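You operate a simulated robot arm through the tools that you are given. There is no shell and no other tool.

Carry out the task below with a simulated robot arm. There is one attempt and no reset: what you move stays moved.

Task
Fit the clean strainer in the wax drum and clamp the lid shut.
Fine: stand the dirty strainer on the green table.
Where things are to end (x, y in the base frame): dirty strainer within 6 cm of [60, 52].

It is judged by the outcome, as a careful person would: the job done as asked, and still so three seconds after it is handed in. It fails if anything else is knocked over, pushed out of place, dropped, spilled or broken. Lids that push on must go on centred and level and be pressed home; caps that screw on are set level and turned clockwise until they are tight.

Robot
A 6-joint arm with a two-finger gripper, fixed in place. Base frame: the origin is on the floor under the middle of its stand, x ahead of it, y to its left, z up. Readings come in cm, degrees, newtons and seconds.
With the tool pointing down near the work surface it reaches from about 30 to 70 cm from the base axis. Its first joint turns from -166.0 to 166.0 degrees. Payload 3.18 kg.
The TCP is the grasp point between the finger pads, 3 cm short of the fingertips. In the tool frame z runs along the fingers and y along their closing line. The gripper opens to 14.4 cm; its body begins 10.3 cm behind the TCP.
Orientation is that of the tool frame in the base frame, as [roll, pitch, yaw] about the fixed x, y, z axes, in that order (R = Rz(yaw) Ry(pitch) Rx(roll)). With the fingers straight down and closing along the base's y, the tool's x points along the base's -x, its y along +y and its z along -z.

Tools
- The arm moves only by the tool play_rows. Its argument "targets" is a list of rows, each an object (a shift or turn left out is 0, a gripper value left out holds the last) with "slide": the shift along the tool's x, y, z in cm, a list of three; "turn": the turn, a rotation vector about the tool's x, y, z in degrees, a list of three. In form: [{"slide": [x, y, z], "turn": [wx, wy, wz]}, ...]. A call has 1 to 20 rows; each row shifts and turns the commanded pose from where the row before left it, along the tool's axes as they then stand. "grip" is the opening in per cent of the stroke, from 0 (shut) to 100 (fully open), set as the call begins (left out, the last holds). Rows are played at 5 a second. More than 5 cm and 8.6 degrees between two rows, or a gripper value outside its range, and nothing of the call is played. Where a pose cannot be reached the arm comes as near as it can. A force on the tool above 90 N (or 10 N above the force at the start of the call, whichever is more), or a blocked arm, ends the call early, and 0.2 s more pass. Each finger travels about 18.67 cm/s and halts on what it meets, pressing with about 34 N; the grip force reading is that of the motor and also rises with nothing between the fingers. The clock runs only during rows and for 0.2 s after the last one: add rows that do not move to give the fingers time. It gives the time, the measured TCP pose, the force on the tool (base axes), the opening and the grip force at its end, in the units of the frame above (readings bear some noise), with the torque about the TCP (base axes, N m) and any sound that the robot's microphone picked up.
- Cameras (640 x 400 px; columns grow to the right, rows downward): "scene" is fixed at [39.87, 65.05, 124.19]; the picture's right is [-1.00, 0.07, 0.00], its down [0.05, 0.80, -0.59] and it looks along [-0.04, -0.59, -0.81] (base axes); focal length 214 px, centre (320, 200). "wrist" rides on the gripper at [7.6, 1.6, -14.3] in the tool frame; the picture's right is [-0.21, 0.98, 0.00], its down [-0.84, -0.18, -0.51] and it looks along [-0.50, -0.11, 0.86] (tool axes); focal length 218 px, centre (320, 200). There is no depth. A picture from a camera that has moved, and an enlarged one, comes with that camera's place and axes in the base frame and with its lens.
- capture(camera): a new picture of that camera. The clock stands still meanwhile.
- zoom(camera, box): a new picture of the part [left, top, right, bottom] of that camera's present view, enlarged. The clock stands still meanwhile.
- hand_in(): hands the job in; it is judged then, once.

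Places have to be worked out from the pictures, the camera data and where the tool is seen. Open the gripper and draw the arm clear of the work before you hand the job in, unless the task says otherwise.

The tools are called after "Emit:" as name(argument=value, ...) on one line, values as JSON. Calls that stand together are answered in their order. play_rows: Moves the arm, as the interface text tells. Its arguments: {"type":"object","properties":{"targets":{"type":"array"},"grip":{"type":"number"}},"required":["targets"]} The other tools are called the same way: capture (camera) takes a picture; zoom (camera, box) takes an enlarged picture of a part of a camera's view; hand_in () hands the job in.

At the start:

```text
time: 0.0
position: [36.16, 18.37, 97.7]
orientation: [-180.0, 0.0, 180.0]
force: [-0.3, -0.4, 0.6]
wrist_torque: [0.01, 0.0, 0.01]
gripper_width: 14.42
grasp_force: 0.0
```

scene: 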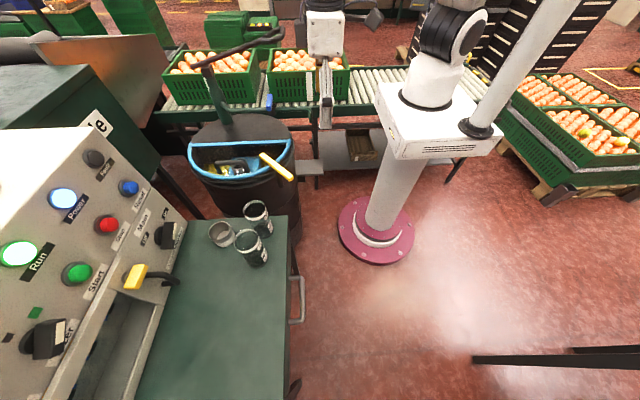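
wrist: 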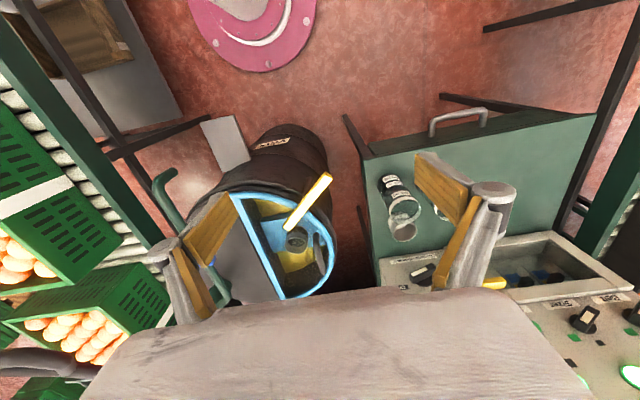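

I begin by looking closer at the drum and the table with the strainers before moving anything.

Emit:
zoom(camera="scene", box=[160, 90, 320, 190])

Emit:
zoom(camera="scene", box=[170, 180, 330, 280])

Emit:
zoom(camera="wrist", box=[140, 120, 460, 320])

```text
4.00 times, centred on (240, 140) of scene
camera zoom: at [39.87, 65.05, 124.19], right [-1.0, 0.07, 0.0], down [0.05, 0.8, -0.59], along [-0.04, -0.59, -0.81], focal length 858 px, centre (640, 440)
```

zoom: 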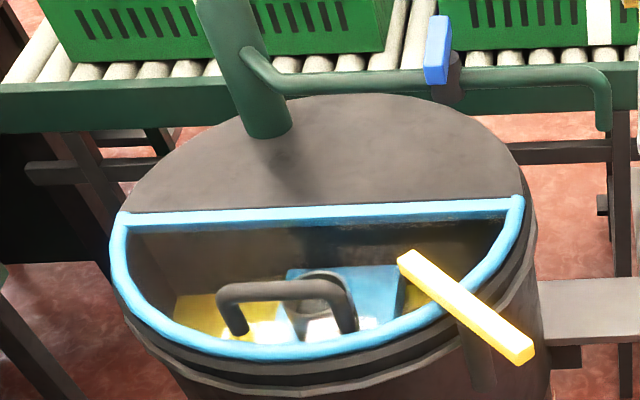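

```text
4.00 times, centred on (250, 230) of scene
camera zoom: at [39.87, 65.05, 124.19], right [-1.0, 0.07, 0.0], down [0.05, 0.8, -0.59], along [-0.04, -0.59, -0.81], focal length 858 px, centre (600, 80)
```

zoom: 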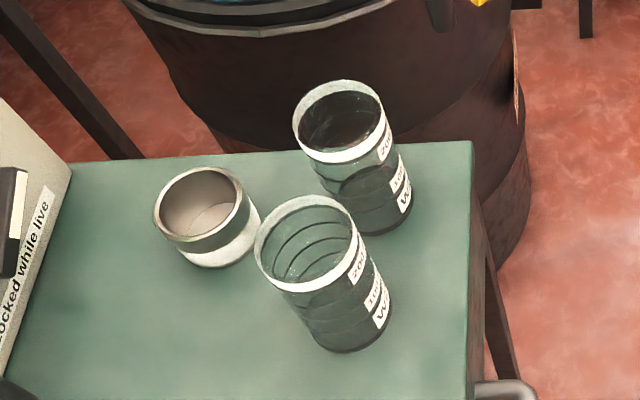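

```text
2.00 times, centred on (300, 220) of wrist
camera zoom: at [28.55, 20.01, 112.12], right [0.21, 0.98, 0.0], down [0.84, -0.18, 0.51], along [0.5, -0.11, -0.86], focal length 436 px, centre (360, 160)
```

zoom: 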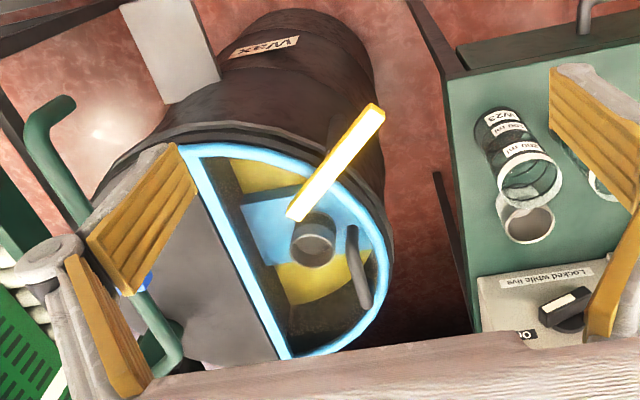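

The strainer mouth in the drum looks to be around (64, 6, 70), the clean or dirty cup on the table around (67, 34, 69), and the drum's pipework lies at y < -10. I move the wrist camera closer over the drum, staying high, for a better view.

Emit:
play_rows(targets=[{"slide": [-2, -2.2, 1]}, {"slide": [-2, -2.2, 1]}, {"slide": [-2, -2.2, 1]}, {"slide": [-2, -2.2, 1]}, {"slide": [-2, -2.2, 1]}, {"slide": [-2, -2.2, 1]}])

Emit:
capture(camera="wrist")

Emit:
capture(camera="scene")

```text
time: 1.4
position: [48.21, 5.16, 91.83]
orientation: [-180.0, 0.0, 180.0]
force: [0.6, -0.8, -0.1]
wrist_torque: [-0.02, -0.01, 0.0]
gripper_width: 14.4
grasp_force: 0.2
```

```text
taken
camera wrist: at [40.47, 6.85, 106.18], right [0.21, 0.98, 0.0], down [0.84, -0.18, 0.51], along [0.5, -0.11, -0.86], focal length 218 px, centre (320, 200)
```

wrist: 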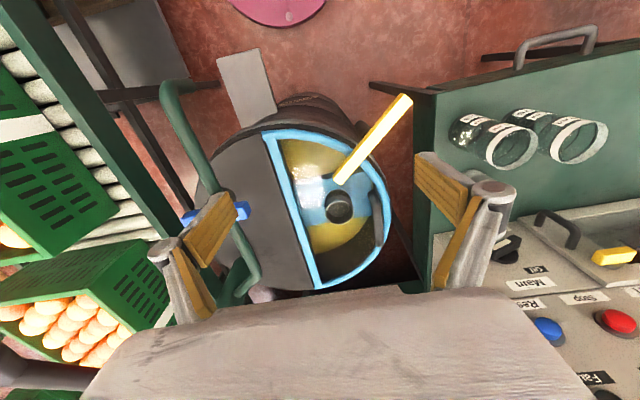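

```text
taken
```

scene: 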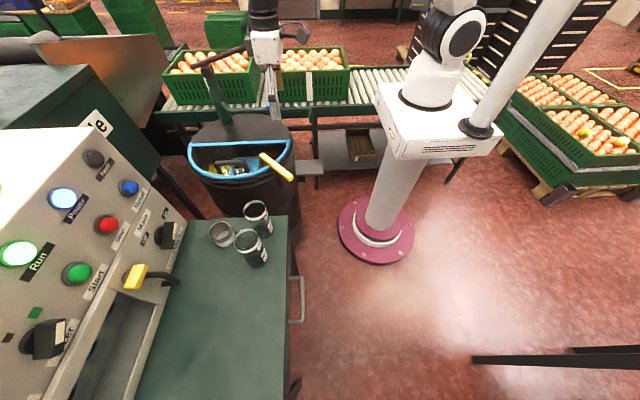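

The view over the drum is closer now. I zoom into the drum mouth and the clamp.

Emit:
zoom(camera="wrist", box=[240, 100, 420, 300])

Emit:
zoom(camera="scene", box=[180, 110, 310, 200])

Emit:
zoom(camera="scene", box=[195, 190, 285, 275])

```text
2.00 times, centred on (330, 200) of wrist
camera zoom: at [40.47, 6.85, 106.18], right [0.21, 0.98, 0.0], down [0.84, -0.18, 0.51], along [0.5, -0.11, -0.86], focal length 436 px, centre (300, 200)
```

zoom: 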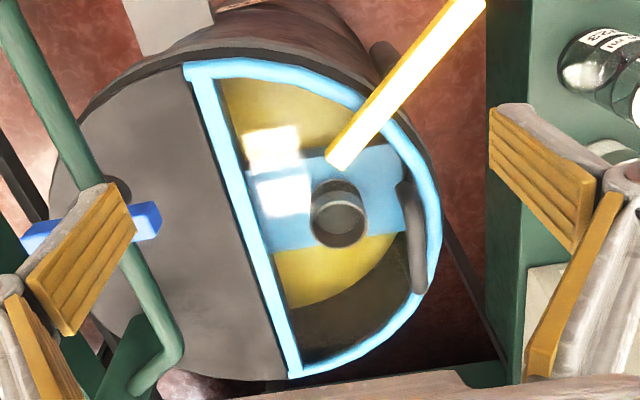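

```text
4.44 times, centred on (245, 155) of scene
camera zoom: at [39.87, 65.05, 124.19], right [-1.0, 0.07, 0.0], down [0.05, 0.8, -0.59], along [-0.04, -0.59, -0.81], focal length 953 px, centre (653, 400)
```

zoom: 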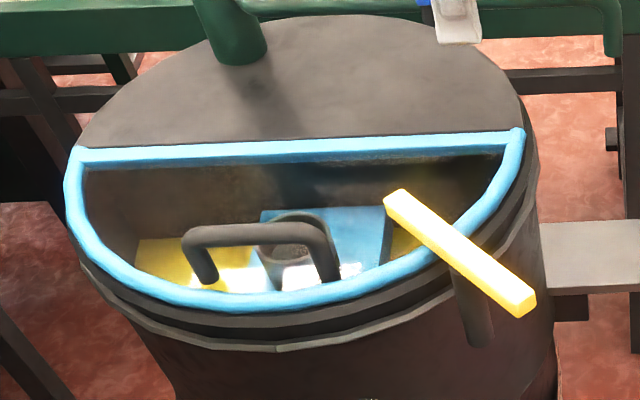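

```text
4.71 times, centred on (240, 232) of scene
camera zoom: at [39.87, 65.05, 124.19], right [-1.0, 0.07, 0.0], down [0.05, 0.8, -0.59], along [-0.04, -0.59, -0.81], focal length 1009 px, centre (696, 47)
```

zoom: 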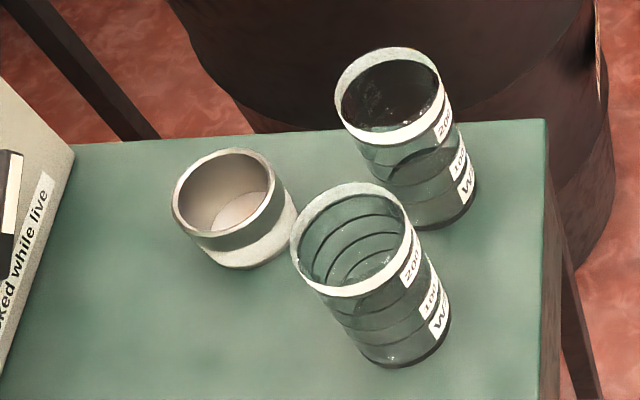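

The lid seems to be a clear half-disc in a blue frame with a black handle, and the yellow bar lies radially over its rim on a post (ends about (56, 7, 73) and (46, 18, 72)). I shift over the drum and turn the wrist 90° so the camera looks from the +y side.

Emit:
play_rows(targets=[{"slide": [-3, 2.5, 0]}, {"slide": [-3, 2.5, 0]}, {"slide": [-3, 2.5, 0]}, {"turn": [0, 0, 8.5]}, {"turn": [0, 0, 8.5]}, {"turn": [0, 0, 8.5]}, {"turn": [0, 0, 8.5]}, {"turn": [0, 0, 8.5]}, {"turn": [0, 0, 8.5]}, {"turn": [0, 0, 8.5]}, {"turn": [0, 0, 8.5]}, {"turn": [0, 0, 8.5]}, {"turn": [0, 0, 8.5]}, {"turn": [0, 0, 5]}])

Emit:
capture(camera="wrist")

Emit:
capture(camera="scene")

```text
time: 4.4
position: [57.17, 12.69, 91.82]
orientation: [179.9, 0.0, 89.8]
force: [-0.8, 0.3, -0.4]
wrist_torque: [0.0, 0.0, 0.02]
gripper_width: 14.4
grasp_force: 0.1
```

```text
taken
camera wrist: at [58.86, 20.29, 106.14], right [0.98, -0.21, 0.0], down [-0.18, -0.84, 0.51], along [-0.11, -0.5, -0.86], focal length 218 px, centre (320, 200)
```

wrist: 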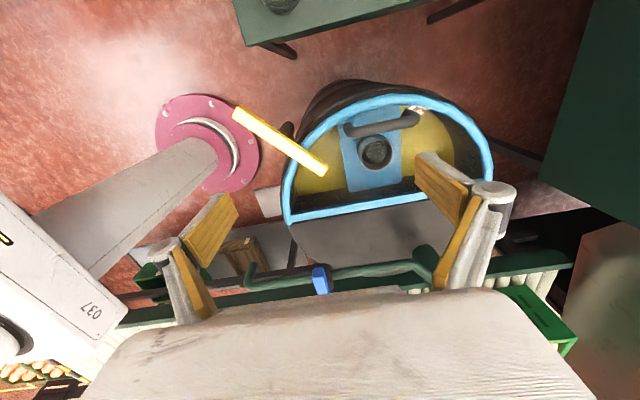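

```text
taken
```

scene: 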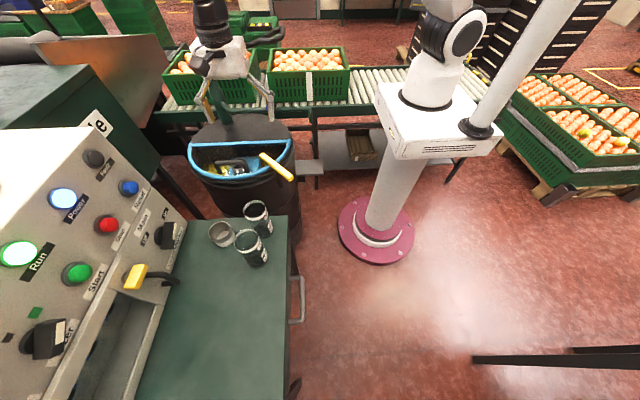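

I zoom into the lid, handle and lever from this angle.

Emit:
zoom(camera="wrist", box=[225, 70, 515, 250])

Emit:
zoom(camera="wrist", box=[320, 90, 450, 220])

```text
2.21 times, centred on (370, 160) of wrist
camera zoom: at [58.86, 20.29, 106.14], right [0.98, -0.21, 0.0], down [-0.18, -0.84, 0.51], along [-0.11, -0.5, -0.86], focal length 482 px, centre (210, 288)
```

zoom: 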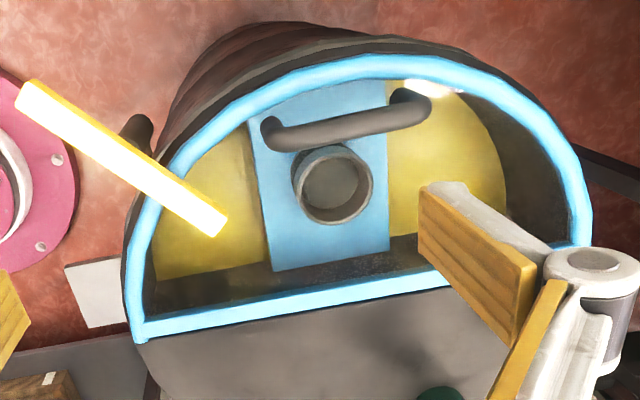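

```text
3.08 times, centred on (385, 155) of wrist
camera zoom: at [58.86, 20.29, 106.14], right [0.98, -0.21, 0.0], down [-0.18, -0.84, 0.51], along [-0.11, -0.5, -0.86], focal length 672 px, centre (120, 338)
```

zoom: 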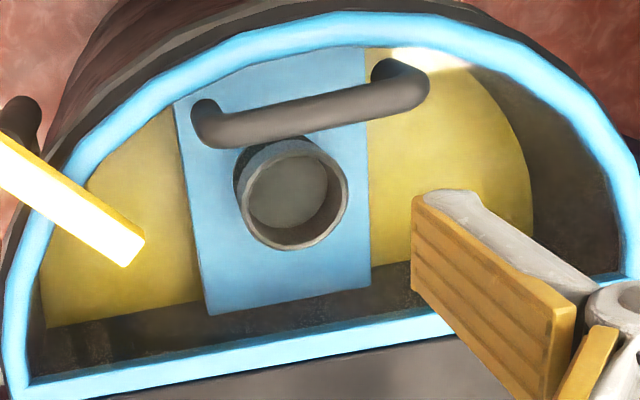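

The lever pivots about its midpoint, near (51.3, 12.4), with its top near z 72.7. The handle bar runs from about (61.3, 11.4) to (70.9, 11.4) at z 74, and the lid probably hinges along y ≈ -4. I align the gripper with the lever above its outer half and look again.

Emit:
play_rows(targets=[{"slide": [1, -2.97, 2.5]}, {"slide": [1, -2.97, 2.5]}, {"slide": [1, -2.97, 2.5]}, {"turn": [0, 0, -8.4]}, {"turn": [0, 0, -8.4]}, {"turn": [0, 0, -8.4]}, {"turn": [0, 0, -8.4]}, {"turn": [0, 0, -8.4]}, {}], grip=45)

Emit:
capture(camera="wrist")

Emit:
zoom(camera="scene", box=[180, 110, 310, 200])

```text
time: 6.4
position: [48.48, 15.75, 84.31]
orientation: [179.9, 0.0, 132.1]
force: [0.6, -0.1, -0.4]
wrist_torque: [0.02, -0.01, -0.04]
gripper_width: 6.49
grasp_force: 0.1
```

```text
taken
camera wrist: at [44.44, 22.44, 98.57], right [0.87, 0.5, 0.0], down [0.43, -0.75, 0.51], along [0.25, -0.44, -0.86], focal length 218 px, centre (320, 200)
```

wrist: 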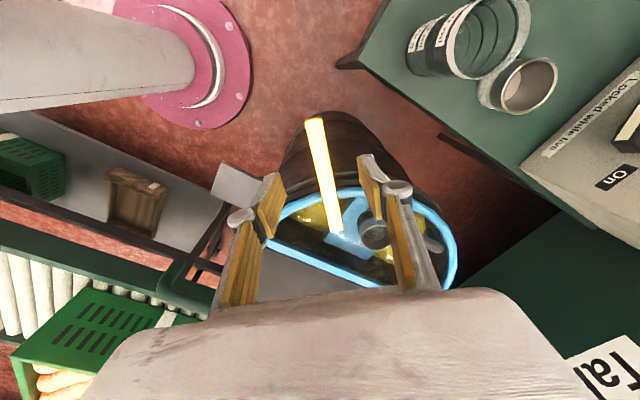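

```text
4.44 times, centred on (245, 155) of scene
camera zoom: at [39.87, 65.05, 124.19], right [-1.0, 0.07, 0.0], down [0.05, 0.8, -0.59], along [-0.04, -0.59, -0.81], focal length 953 px, centre (653, 400)
```

zoom: 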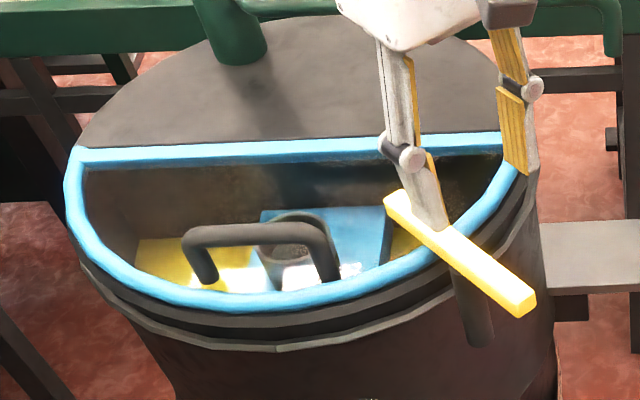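

The gripper is roughly in line with the lever. I zoom in to check alignment before descending.

Emit:
zoom(camera="wrist", box=[230, 100, 470, 300])

```text
2.00 times, centred on (350, 200) of wrist
camera zoom: at [44.44, 22.44, 98.57], right [0.87, 0.5, 0.0], down [0.43, -0.75, 0.51], along [0.25, -0.44, -0.86], focal length 436 px, centre (260, 200)
```

zoom: 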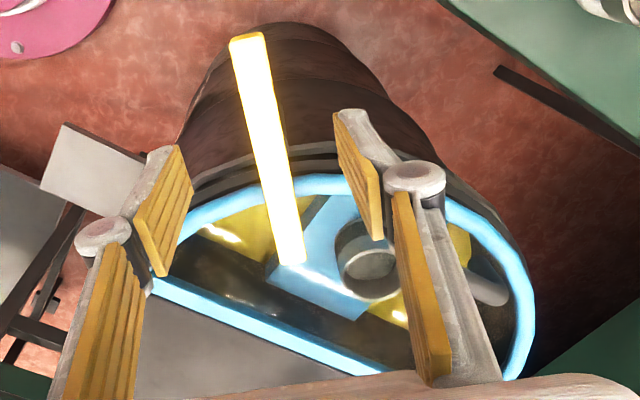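

The lever runs from about (46, 18) to (56.6, 5.6). I descend so the fingertips straddle its outer half, with the TCP at about z 73.8.

Emit:
play_rows(targets=[{"slide": [0, 0, 3.5]}, {"slide": [0, 0, 3.5]}, {"slide": [0, 0, 2.5]}, {"slide": [0, 0, 1]}, {}])

Emit:
capture(camera="wrist")

Emit:
zoom(camera="scene", box=[180, 110, 310, 200])

```text
time: 7.6
position: [48.36, 15.57, 73.74]
orientation: [-180.0, 0.1, 131.9]
force: [-0.1, -0.6, -0.8]
wrist_torque: [0.02, 0.03, 0.0]
gripper_width: 6.46
grasp_force: 0.0
```

```text
taken
camera wrist: at [44.46, 22.44, 88.02], right [0.87, 0.5, 0.0], down [0.43, -0.75, 0.51], along [0.25, -0.44, -0.86], focal length 218 px, centre (320, 200)
```

wrist: 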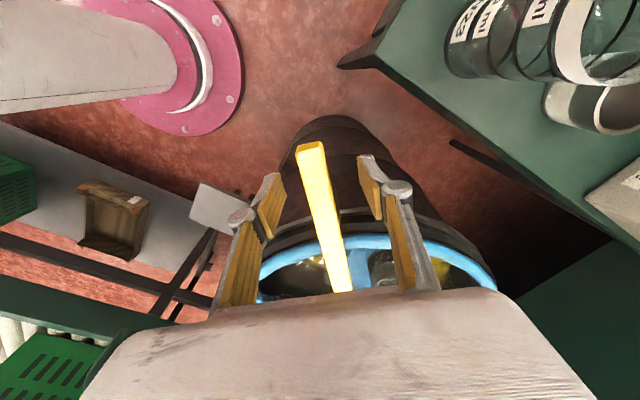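

```text
4.44 times, centred on (245, 155) of scene
camera zoom: at [39.87, 65.05, 124.19], right [-1.0, 0.07, 0.0], down [0.05, 0.8, -0.59], along [-0.04, -0.59, -0.81], focal length 953 px, centre (653, 400)
```

zoom: 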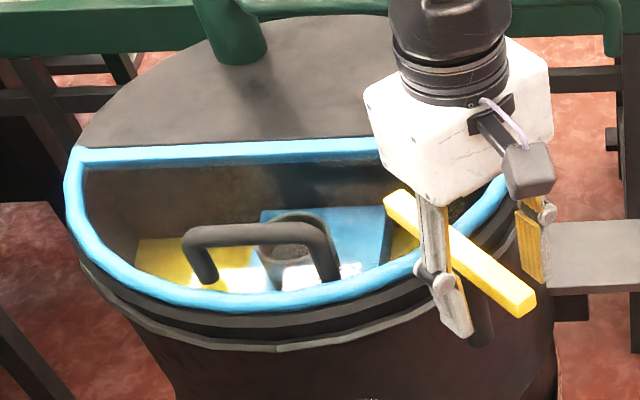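

The fingers straddle the lever's outer half. I close on it.

Emit:
play_rows(targets=[{}, {}, {}], grip=18)

Emit:
play_rows(targets=[{}, {}, {}], grip=0)

Emit:
capture(camera="wrist")

```text
time: 8.4
position: [48.33, 15.57, 73.65]
orientation: [-180.0, 0.0, 131.9]
force: [0.7, 0.4, 0.3]
wrist_torque: [0.02, -0.01, -0.01]
gripper_width: 2.58
grasp_force: 0.0
```

```text
time: 9.2
position: [48.21, 15.64, 73.67]
orientation: [-179.8, 0.0, 131.9]
force: [-6.5, -7.6, 2.4]
wrist_torque: [-0.16, 0.11, -0.36]
gripper_width: 1.92
grasp_force: 44.8
```

```text
taken
camera wrist: at [44.39, 22.4, 88.02], right [0.87, 0.5, 0.0], down [0.43, -0.75, 0.51], along [0.25, -0.44, -0.86], focal length 218 px, centre (320, 200)
```

wrist: 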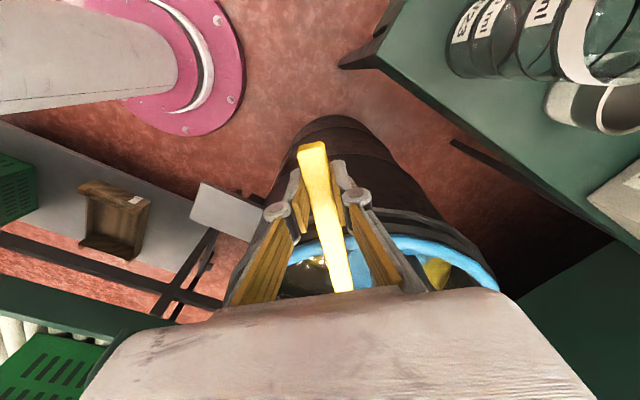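

The gripper holds the lever, 1.9 cm wide. I try turning it a little about its pivot, with the outer end towards +x+y, and watch the force.

Emit:
play_rows(targets=[{"slide": [-0.02, 0.34, 0], "turn": [0, 0, 4]}, {"slide": [-0.02, 0.34, 0], "turn": [0, 0, 4]}, {"slide": [-0.02, 0.34, 0], "turn": [0, 0, 4]}])

Emit:
capture(camera="wrist")

```text
time: 10.0
position: [49.04, 16.12, 73.7]
orientation: [-179.7, 0.0, 120.0]
force: [-10.4, -19.1, -4.0]
wrist_torque: [-0.5, 0.14, -0.72]
gripper_width: 1.92
grasp_force: 45.1
```

```text
taken
camera wrist: at [46.64, 23.6, 88.01], right [0.95, 0.31, 0.0], down [0.27, -0.82, 0.51], along [0.15, -0.48, -0.86], focal length 218 px, centre (320, 200)
```

wrist: 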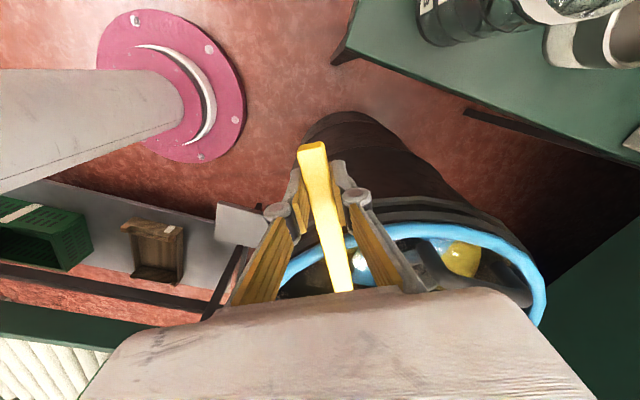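

The lever seems to have turned with the gripper against about 20 N. I check with the scene camera.

Emit:
zoom(camera="scene", box=[180, 110, 310, 200])

```text
4.44 times, centred on (245, 155) of scene
camera zoom: at [39.87, 65.05, 124.19], right [-1.0, 0.07, 0.0], down [0.05, 0.8, -0.59], along [-0.04, -0.59, -0.81], focal length 953 px, centre (653, 400)
```

zoom: 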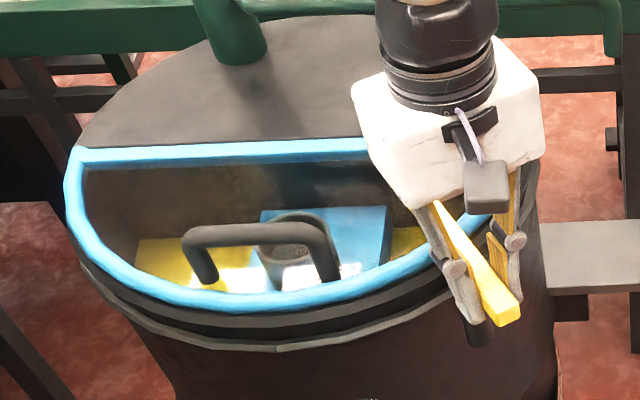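

It turns about its post. I continue the arc in steps.

Emit:
play_rows(targets=[{"slide": [-0.03, 0.51, 0], "turn": [0, 0, 6]}, {"slide": [-0.03, 0.51, 0], "turn": [0, 0, 6]}, {"slide": [-0.03, 0.51, 0], "turn": [0, 0, 6]}, {"slide": [-0.03, 0.51, 0], "turn": [0, 0, 6]}, {"slide": [-0.03, 0.51, 0], "turn": [0, 0, 6]}])

Emit:
zoom(camera="scene", box=[180, 110, 310, 200])

Emit:
capture(camera="wrist")

```text
time: 11.2
position: [51.02, 16.68, 73.65]
orientation: [-179.3, 0.2, 89.9]
force: [-27.7, -26.8, 6.7]
wrist_torque: [-0.34, 0.52, -1.07]
gripper_width: 1.92
grasp_force: 44.9
```

```text
4.44 times, centred on (245, 155) of scene
camera zoom: at [39.87, 65.05, 124.19], right [-1.0, 0.07, 0.0], down [0.05, 0.8, -0.59], along [-0.04, -0.59, -0.81], focal length 953 px, centre (653, 400)
```

zoom: 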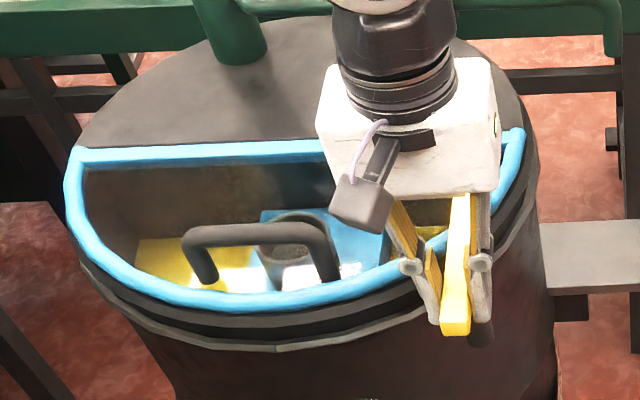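

```text
taken
camera wrist: at [52.94, 24.41, 87.95], right [0.98, -0.21, -0.01], down [-0.18, -0.84, 0.51], along [-0.12, -0.5, -0.86], focal length 218 px, centre (320, 200)
```

wrist: 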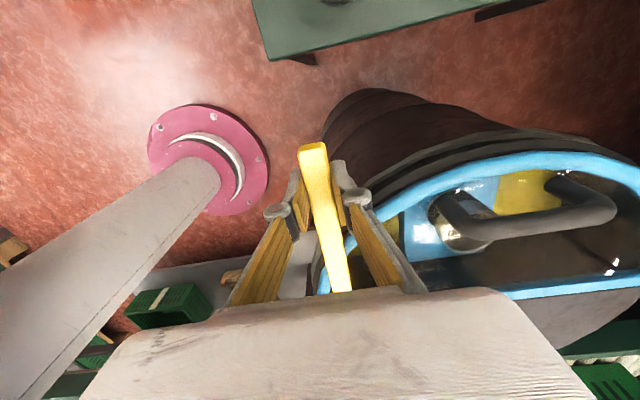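

The lever follows well, with about 27 N along it, so my radius is slightly too long. I move inwards a little while continuing the turn.

Emit:
play_rows(targets=[{"slide": [-0.2, 0.4, 0], "turn": [0, 0, 5]}, {"slide": [-0.15, 0.4, 0], "turn": [0, 0, 5]}, {"slide": [-0.1, 0.4, 0], "turn": [0, 0, 5]}])

```text
time: 12.0
position: [52.43, 16.54, 73.68]
orientation: [-179.7, 0.1, 74.8]
force: [-31.9, 24.0, 3.6]
wrist_torque: [-0.12, 0.89, -1.55]
gripper_width: 2.1
grasp_force: 45.2
```

Resistance has grown to about 37 N and the fingers have opened slightly. I check in the pictures whether the lever still follows.

Emit:
zoom(camera="scene", box=[180, 110, 310, 200])

Emit:
capture(camera="wrist")

```text
4.44 times, centred on (245, 155) of scene
camera zoom: at [39.87, 65.05, 124.19], right [-1.0, 0.07, 0.0], down [0.05, 0.8, -0.59], along [-0.04, -0.59, -0.81], focal length 953 px, centre (653, 400)
```

zoom: 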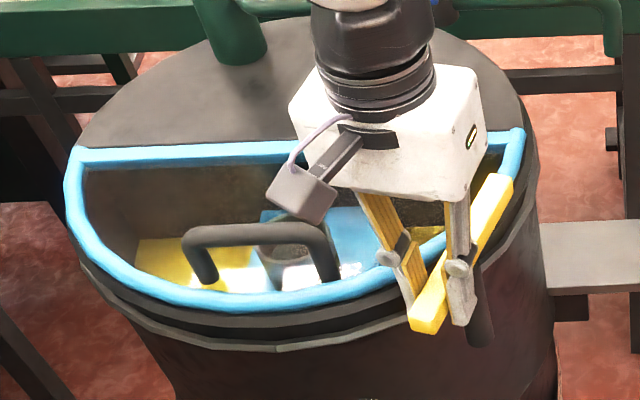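

```text
taken
camera wrist: at [56.12, 23.47, 88.0], right [0.89, -0.46, 0.0], down [-0.39, -0.77, 0.51], along [-0.24, -0.45, -0.86], focal length 218 px, centre (320, 200)
```

wrist: 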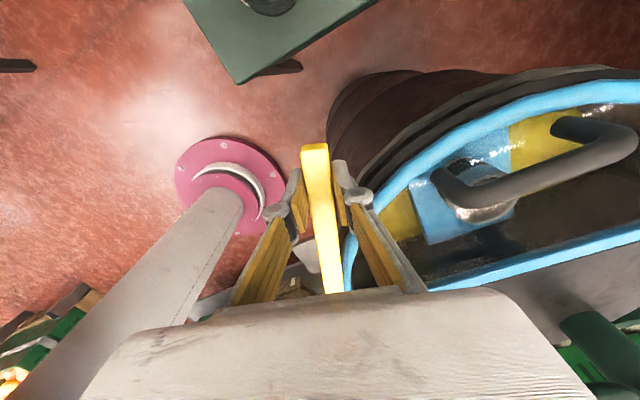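

The lever has turned about 58° and follows; its inner end is now just outside the lid edge. I turn it further for margin.

Emit:
play_rows(targets=[{"slide": [0.03, 0.4, 0], "turn": [0, 0, 5]}, {"slide": [0.03, 0.4, 0], "turn": [0, 0, 5]}, {"slide": [0.0, 0.4, 0], "turn": [0, 0, 5]}])

Emit:
zoom(camera="scene", box=[180, 110, 310, 200])

```text
time: 12.8
position: [53.57, 15.91, 73.76]
orientation: [-179.8, 0.3, 59.8]
force: [-30.5, 10.4, 7.8]
wrist_torque: [0.42, 0.35, -1.37]
gripper_width: 2.26
grasp_force: 45.3
```

```text
4.44 times, centred on (245, 155) of scene
camera zoom: at [39.87, 65.05, 124.19], right [-1.0, 0.07, 0.0], down [0.05, 0.8, -0.59], along [-0.04, -0.59, -0.81], focal length 953 px, centre (653, 400)
```

zoom: 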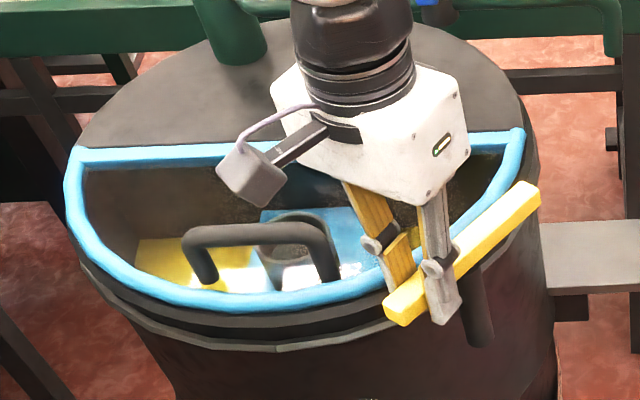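

Force stays near 30 N, so this is just hinge friction, and the lever (ends about (46, 6.6) and (55, 19)) now lies clear of the lid. I open slightly and rise.

Emit:
play_rows(targets=[{}, {}], grip=25)

Emit:
play_rows(targets=[{"slide": [0, 0, -3]}, {"slide": [0, 0, -4]}, {"slide": [0, 0, -4]}, {"slide": [0, 0, -4]}])

Emit:
zoom(camera="scene", box=[180, 110, 310, 200])

Emit:
capture(camera="wrist")

```text
time: 13.4
position: [53.99, 15.92, 73.78]
orientation: [179.9, -0.1, 60.0]
force: [0.2, -0.3, -0.1]
wrist_torque: [-0.01, 0.01, -0.01]
gripper_width: 3.63
grasp_force: 0.3
```

```text
time: 14.4
position: [53.8, 15.64, 88.72]
orientation: [-180.0, -0.1, 60.0]
force: [-0.1, -0.1, -0.3]
wrist_torque: [-0.02, 0.03, 0.0]
gripper_width: 3.61
grasp_force: 0.1
```

```text
4.44 times, centred on (245, 155) of scene
camera zoom: at [39.87, 65.05, 124.19], right [-1.0, 0.07, 0.0], down [0.05, 0.8, -0.59], along [-0.04, -0.59, -0.81], focal length 953 px, centre (653, 400)
```

zoom: 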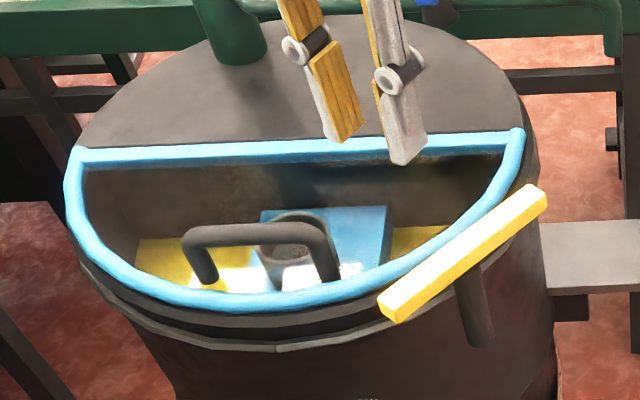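

```text
taken
camera wrist: at [59.19, 21.53, 103.07], right [0.74, -0.67, 0.0], down [-0.58, -0.64, 0.51], along [-0.34, -0.38, -0.86], focal length 218 px, centre (320, 200)
```

wrist: 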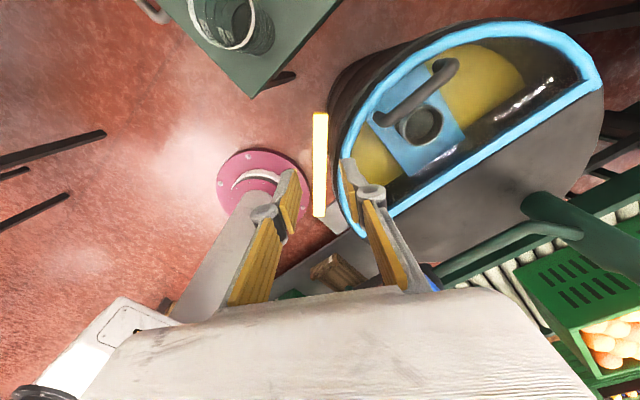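

The lever is clear of the lid. Now I turn the gripper back to close along y and move over the middle of the lid handle at about (66, 11.4).

Emit:
play_rows(targets=[{"turn": [0, 0, -8.57]}, {"turn": [0, 0, -8.57]}, {"turn": [0, 0, -8.57]}, {"turn": [0, 0, -8.57]}, {"turn": [0, 0, -8.57]}, {"turn": [0, 0, -8.57]}, {"turn": [0, 0, -8.57]}, {"turn": [0, 0, -8.57]}, {"turn": [0, 0, -8.57]}, {"turn": [0, 0, -8.57]}, {"turn": [0, 0, -8.57]}, {"turn": [0, 0, -8.57]}, {"turn": [0, 0, -8.57]}, {"turn": [0, 0, -8.57]}, {"slide": [-4.1, -1.4, 0.7]}, {"slide": [-4.1, -1.4, 0.7]}, {"slide": [-4.1, -1.4, 0.7]}, {}], grip=35)

Emit:
capture(camera="wrist")

Emit:
zoom(camera="scene", box=[180, 110, 310, 200])

```text
time: 18.2
position: [64.1, 11.41, 85.42]
orientation: [179.8, 0.7, -179.9]
force: [0.3, 0.0, 0.6]
wrist_torque: [0.02, -0.01, 0.04]
gripper_width: 5.04
grasp_force: 0.1
out of reach, approached as far as the arm can: row 16, 17
```

```text
taken
camera wrist: at [56.25, 13.04, 99.6], right [0.21, 0.98, 0.01], down [0.84, -0.18, 0.52], along [0.51, -0.1, -0.86], focal length 218 px, centre (320, 200)
```

wrist: 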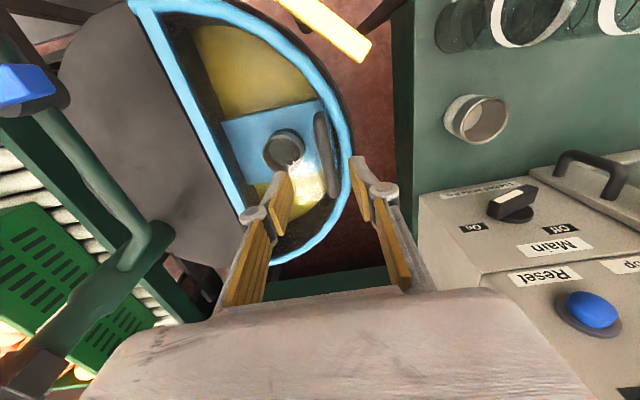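

```text
4.44 times, centred on (245, 155) of scene
camera zoom: at [39.87, 65.05, 124.19], right [-1.0, 0.07, 0.0], down [0.05, 0.8, -0.59], along [-0.04, -0.59, -0.81], focal length 953 px, centre (653, 400)
```

zoom: 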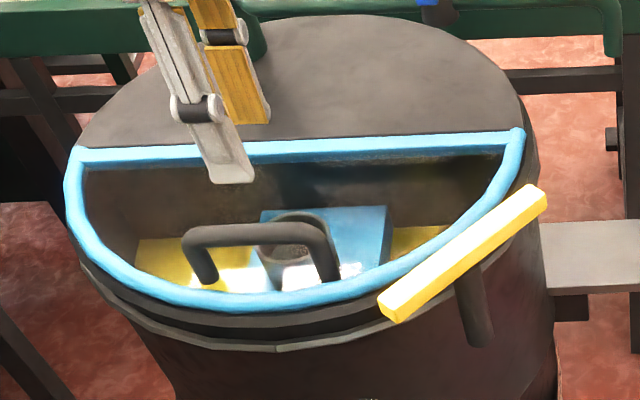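

Reach limits the tool to x ≈ 64 at this height, which is still on the handle bar (x 61–71). I descend a bit and re-read the pose.

Emit:
play_rows(targets=[{"slide": [0, 0, 2.5]}, {"slide": [0, 0, 2.5]}, {}])

Emit:
zoom(camera="wrist", box=[220, 60, 420, 260])

Emit:
zoom(camera="scene", box=[180, 110, 310, 200])

```text
time: 19.0
position: [64.13, 11.35, 80.42]
orientation: [-180.0, 0.0, 180.0]
force: [-0.4, -0.2, 1.0]
wrist_torque: [-0.04, 0.0, 0.0]
gripper_width: 5.06
grasp_force: 0.1
```

```text
2.00 times, centred on (320, 160) of wrist
camera zoom: at [56.47, 12.94, 94.69], right [0.21, 0.98, 0.0], down [0.84, -0.18, 0.51], along [0.5, -0.11, -0.86], focal length 436 px, centre (320, 280)
```

zoom: 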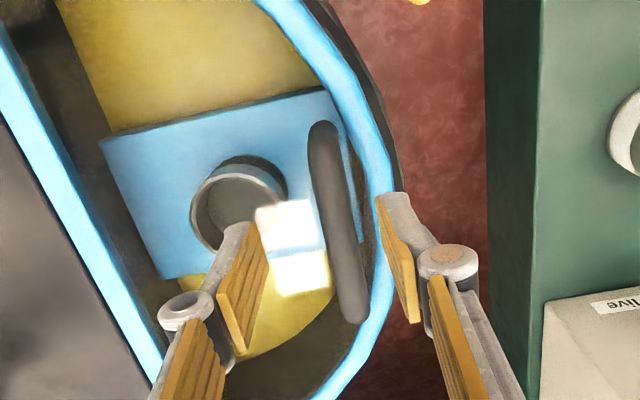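

```text
4.44 times, centred on (245, 155) of scene
camera zoom: at [39.87, 65.05, 124.19], right [-1.0, 0.07, 0.0], down [0.05, 0.8, -0.59], along [-0.04, -0.59, -0.81], focal length 953 px, centre (653, 400)
```

zoom: 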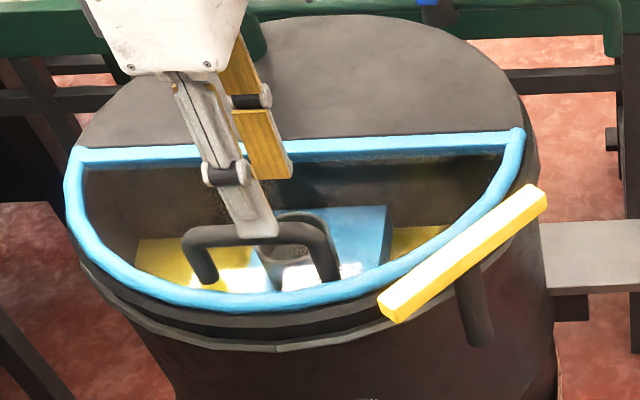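

The bar is at y ≈ 11.8, z ≈ 74.4. I descend to put the fingers around it (TCP z ≈ 75.5, tips ≈ 72.5).

Emit:
play_rows(targets=[{"slide": [-0.4, 0.4, 1.6]}, {"slide": [0, 0, 1.7]}, {"slide": [0, 0, 1.6]}, {}])

Emit:
zoom(camera="wrist", box=[220, 60, 420, 260])

Emit:
zoom(camera="scene", box=[180, 110, 310, 200])

```text
time: 20.0
position: [64.45, 11.73, 75.5]
orientation: [-180.0, 0.0, 180.0]
force: [0.5, -0.1, -0.2]
wrist_torque: [0.0, 0.04, -0.04]
gripper_width: 5.05
grasp_force: 0.1
```

```text
2.00 times, centred on (320, 160) of wrist
camera zoom: at [56.83, 13.38, 89.83], right [0.21, 0.98, 0.0], down [0.84, -0.18, 0.51], along [0.5, -0.11, -0.86], focal length 436 px, centre (320, 280)
```

zoom: 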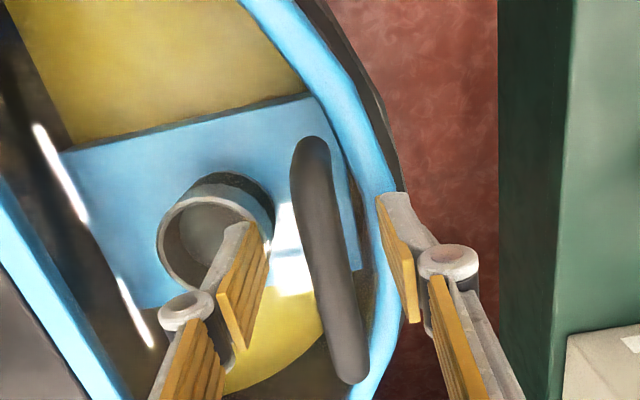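

```text
4.44 times, centred on (245, 155) of scene
camera zoom: at [39.87, 65.05, 124.19], right [-1.0, 0.07, 0.0], down [0.05, 0.8, -0.59], along [-0.04, -0.59, -0.81], focal length 953 px, centre (653, 400)
```

zoom: 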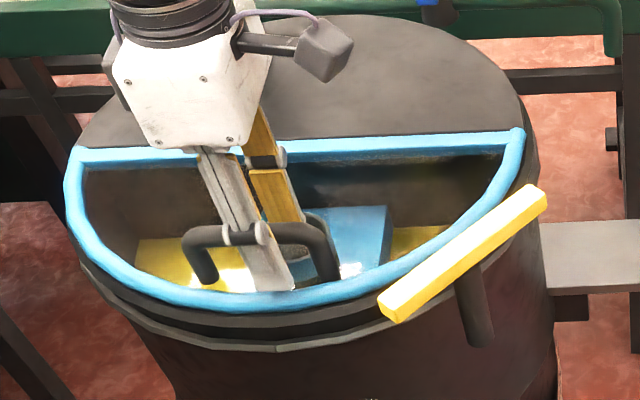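

The bar sits between the fingers. I close on it.

Emit:
play_rows(targets=[{}, {}], grip=18)

Emit:
play_rows(targets=[{}, {}, {}], grip=0)

Emit:
zoom(camera="wrist", box=[220, 60, 420, 260])

```text
time: 20.6
position: [64.45, 11.66, 75.57]
orientation: [-180.0, 0.0, 180.0]
force: [-1.2, -0.1, -0.6]
wrist_torque: [0.01, 0.03, 0.01]
gripper_width: 2.59
grasp_force: 0.1
```

```text
time: 21.4
position: [64.4, 11.89, 75.73]
orientation: [180.0, 0.1, -180.0]
force: [-3.0, 31.0, 6.2]
wrist_torque: [0.19, 0.18, 0.05]
gripper_width: 1.42
grasp_force: 44.1
```

```text
2.00 times, centred on (320, 160) of wrist
camera zoom: at [56.81, 13.61, 89.89], right [0.21, 0.98, 0.0], down [0.84, -0.18, 0.51], along [0.5, -0.1, -0.86], focal length 436 px, centre (320, 280)
```

zoom: 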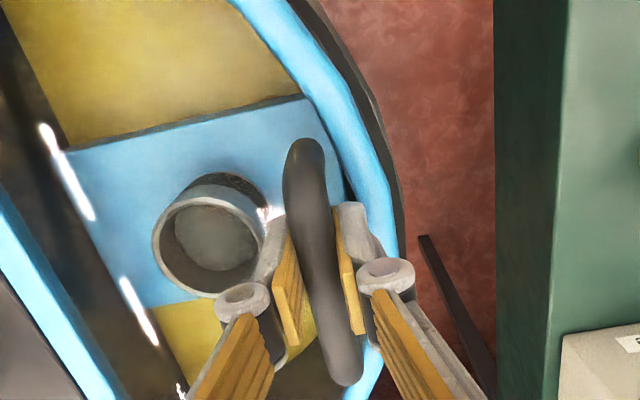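

The bar (1.4 cm) is held, with a 31 N side pull showing it sits slightly to +y. I relieve that and lift slightly to see how the lid moves.

Emit:
play_rows(targets=[{"slide": [0, 0.25, 0]}, {}])

Emit:
play_rows(targets=[{"slide": [0, -0.12, -0.5]}, {"slide": [0, -0.15, -0.5]}, {"slide": [0, -0.15, -0.5]}, {}])

Emit:
zoom(camera="scene", box=[180, 110, 310, 200])

Emit:
capture(camera="wrist")

```text
time: 22.0
position: [64.46, 11.82, 75.65]
orientation: [180.0, 0.0, 179.9]
force: [-6.3, 24.3, 5.0]
wrist_torque: [0.08, -0.3, 0.07]
gripper_width: 1.43
grasp_force: 43.5
```

```text
time: 23.0
position: [64.44, 11.51, 76.93]
orientation: [-179.8, 0.1, -179.9]
force: [-1.7, 12.4, 3.5]
wrist_torque: [0.06, 0.01, 0.1]
gripper_width: 1.43
grasp_force: 43.4
```

```text
4.44 times, centred on (245, 155) of scene
camera zoom: at [39.87, 65.05, 124.19], right [-1.0, 0.07, 0.0], down [0.05, 0.8, -0.59], along [-0.04, -0.59, -0.81], focal length 953 px, centre (653, 400)
```

zoom: 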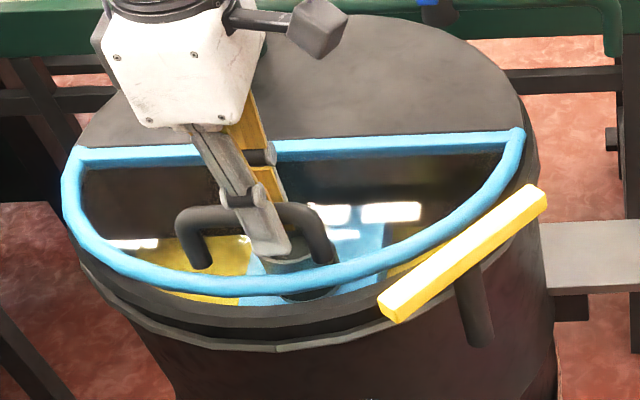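

```text
taken
camera wrist: at [56.82, 13.21, 91.3], right [0.21, 0.98, 0.0], down [0.84, -0.18, 0.51], along [0.5, -0.11, -0.86], focal length 218 px, centre (320, 200)
```

wrist: 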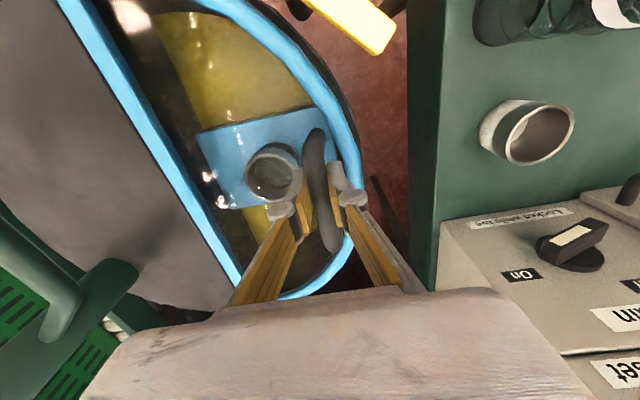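

The blue frame is a lid hinged along its straight edge (that edge stayed put while the front rose about 1.3 cm), and it lifts with little force. I carry on along the arc about the hinge at (y -3.6, z 70.5), tilting the tool slightly outward to stay in reach.

Emit:
play_rows(targets=[{"slide": [0, -0.52, -1.35], "turn": [0, -1.5, 0]}, {"slide": [-0.033, -0.63, -1.25], "turn": [0, -1.5, 0]}, {"slide": [-0.062, -0.73, -1.19], "turn": [0, -1.5, 0]}])

Emit:
zoom(camera="scene", box=[180, 90, 310, 190])

```text
time: 23.8
position: [64.39, 9.49, 80.62]
orientation: [-180.0, 4.7, 179.9]
force: [9.4, 3.6, -0.1]
wrist_torque: [-0.05, 1.14, 0.24]
gripper_width: 1.44
grasp_force: 43.9
```

```text
4.00 times, centred on (245, 140) of scene
camera zoom: at [39.87, 65.05, 124.19], right [-1.0, 0.07, 0.0], down [0.05, 0.8, -0.59], along [-0.04, -0.59, -0.81], focal length 858 px, centre (620, 440)
```

zoom: 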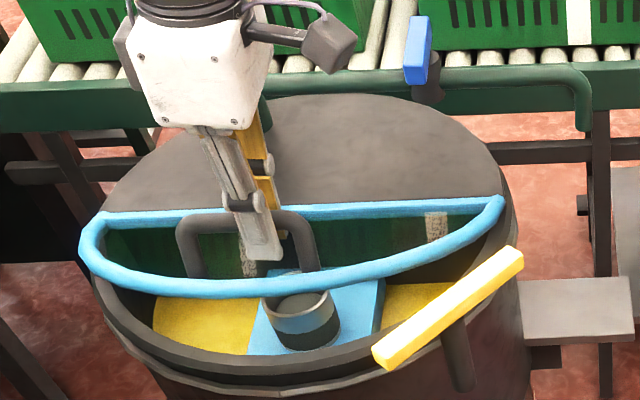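

The lid opens nicely at low force. I continue the arc to about 35° and then on to 65°.

Emit:
play_rows(targets=[{"slide": [-0.087, -0.83, -1.107], "turn": [0, -1.5, 0]}, {"slide": [-0.11, -0.93, -1.044], "turn": [0, -1.5, 0]}, {"slide": [-0.124, -1.01, -0.942], "turn": [0, -1.5, 0]}])

Emit:
capture(camera="scene")

Emit:
capture(camera="wrist")

```text
time: 24.6
position: [64.27, 6.87, 83.66]
orientation: [-179.9, 8.9, -180.0]
force: [9.0, -14.1, -18.4]
wrist_torque: [-0.02, 0.91, 0.42]
gripper_width: 1.45
grasp_force: 44.2
```

```text
taken
```

scene: 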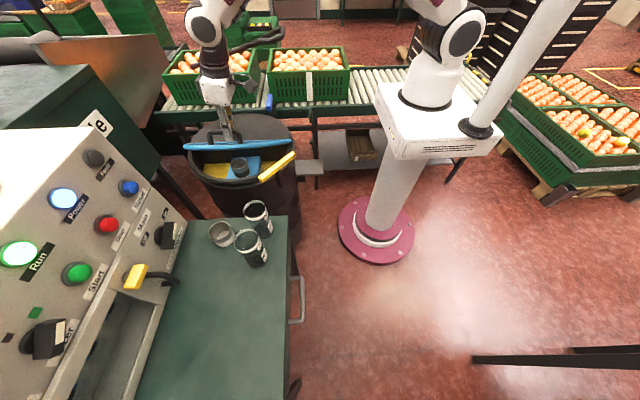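

```text
taken
camera wrist: at [54.54, 8.54, 96.64], right [0.21, 0.98, 0.03], down [0.76, -0.18, 0.63], along [0.62, -0.11, -0.78], focal length 218 px, centre (320, 200)
```

wrist: 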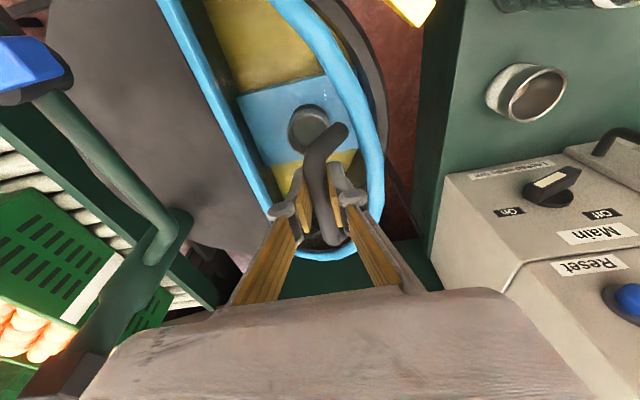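

A mild pull towards the hinge means my arc is slightly wide. I correct a little and continue.

Emit:
play_rows(targets=[{"slide": [-0.126, -1.14, -0.8]}, {"slide": [-0.11, -1.22, -0.7]}, {"slide": [-0.094, -1.27, -0.593]}])

Emit:
play_rows(targets=[{"slide": [-0.087, -1.28, -0.5]}, {"slide": [-0.067, -1.33, -0.38]}, {"slide": [-0.051, -1.35, -0.28]}])

Emit:
zoom(camera="scene", box=[150, 30, 310, 190])

Emit:
capture(camera="wrist")

```text
time: 25.4
position: [64.4, 3.39, 85.88]
orientation: [-180.0, 8.9, 180.0]
force: [-24.8, 5.7, 7.3]
wrist_torque: [0.19, 0.4, 0.53]
gripper_width: 1.45
grasp_force: 44.1
```

```text
time: 26.2
position: [64.49, -0.87, 87.17]
orientation: [180.0, 9.1, 180.0]
force: [-27.7, 5.4, 22.3]
wrist_torque: [0.02, -0.03, 0.76]
gripper_width: 1.46
grasp_force: 44.0
```

```text
2.50 times, centred on (230, 110) of scene
camera zoom: at [39.87, 65.05, 124.19], right [-1.0, 0.07, 0.0], down [0.05, 0.8, -0.59], along [-0.04, -0.59, -0.81], focal length 536 px, centre (545, 425)
```

zoom: 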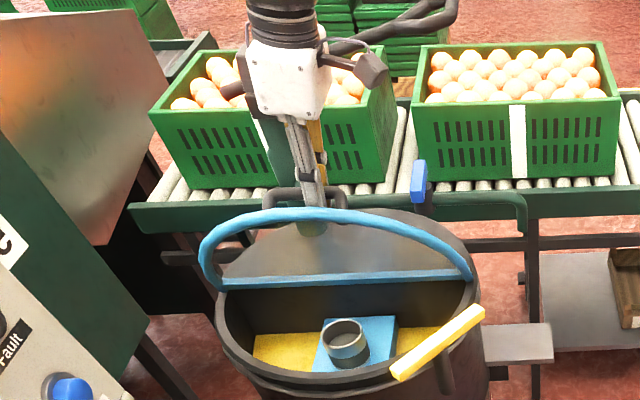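

```text
taken
camera wrist: at [54.76, 0.88, 100.13], right [0.21, 0.98, 0.03], down [0.75, -0.18, 0.63], along [0.63, -0.11, -0.77], focal length 218 px, centre (320, 200)
```

wrist: 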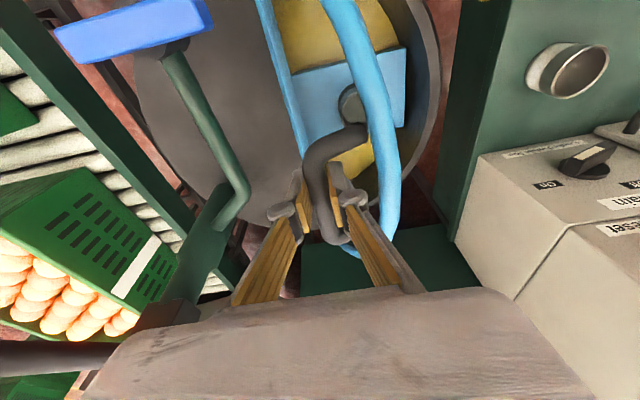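

The lid is at about 65°. The blue valve bar (about x 53, y -14 to -5, z 83) limits how far it should go, so I stop near 78–80° and then test whether it stays.

Emit:
play_rows(targets=[{"slide": [0.135, -0.6, -0.3]}, {"slide": [0, -0.7, -0.13]}, {"slide": [0, -0.7, -0.1]}, {"slide": [0, -0.7, -0.05]}, {}])

Emit:
capture(camera="wrist")

Emit:
zoom(camera="scene", box=[170, 60, 310, 160])

```text
time: 27.4
position: [64.45, -3.61, 87.5]
orientation: [179.9, 9.1, -180.0]
force: [26.4, -0.9, -24.2]
wrist_torque: [0.0, -0.1, 0.71]
gripper_width: 1.43
grasp_force: 44.4
```

```text
taken
camera wrist: at [54.68, -1.85, 100.5], right [0.21, 0.98, 0.03], down [0.75, -0.18, 0.63], along [0.63, -0.11, -0.77], focal length 218 px, centre (320, 200)
```

wrist: 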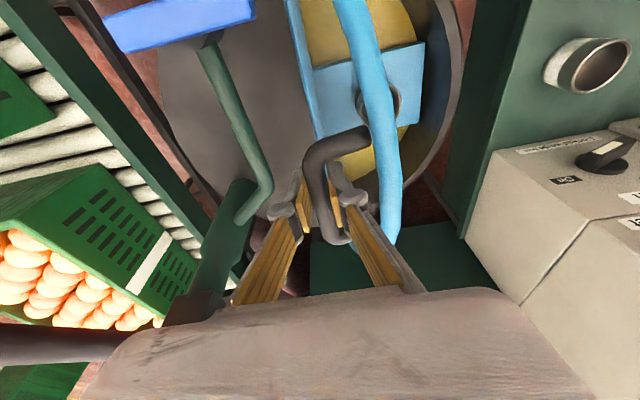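

```text
4.00 times, centred on (240, 110) of scene
camera zoom: at [39.87, 65.05, 124.19], right [-1.0, 0.07, 0.0], down [0.05, 0.8, -0.59], along [-0.04, -0.59, -0.81], focal length 858 px, centre (640, 560)
```

zoom: 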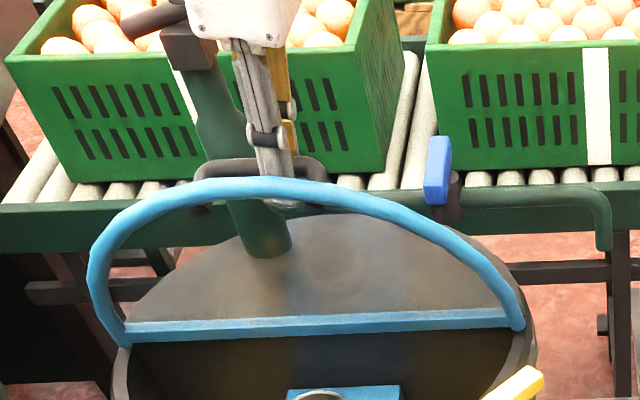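

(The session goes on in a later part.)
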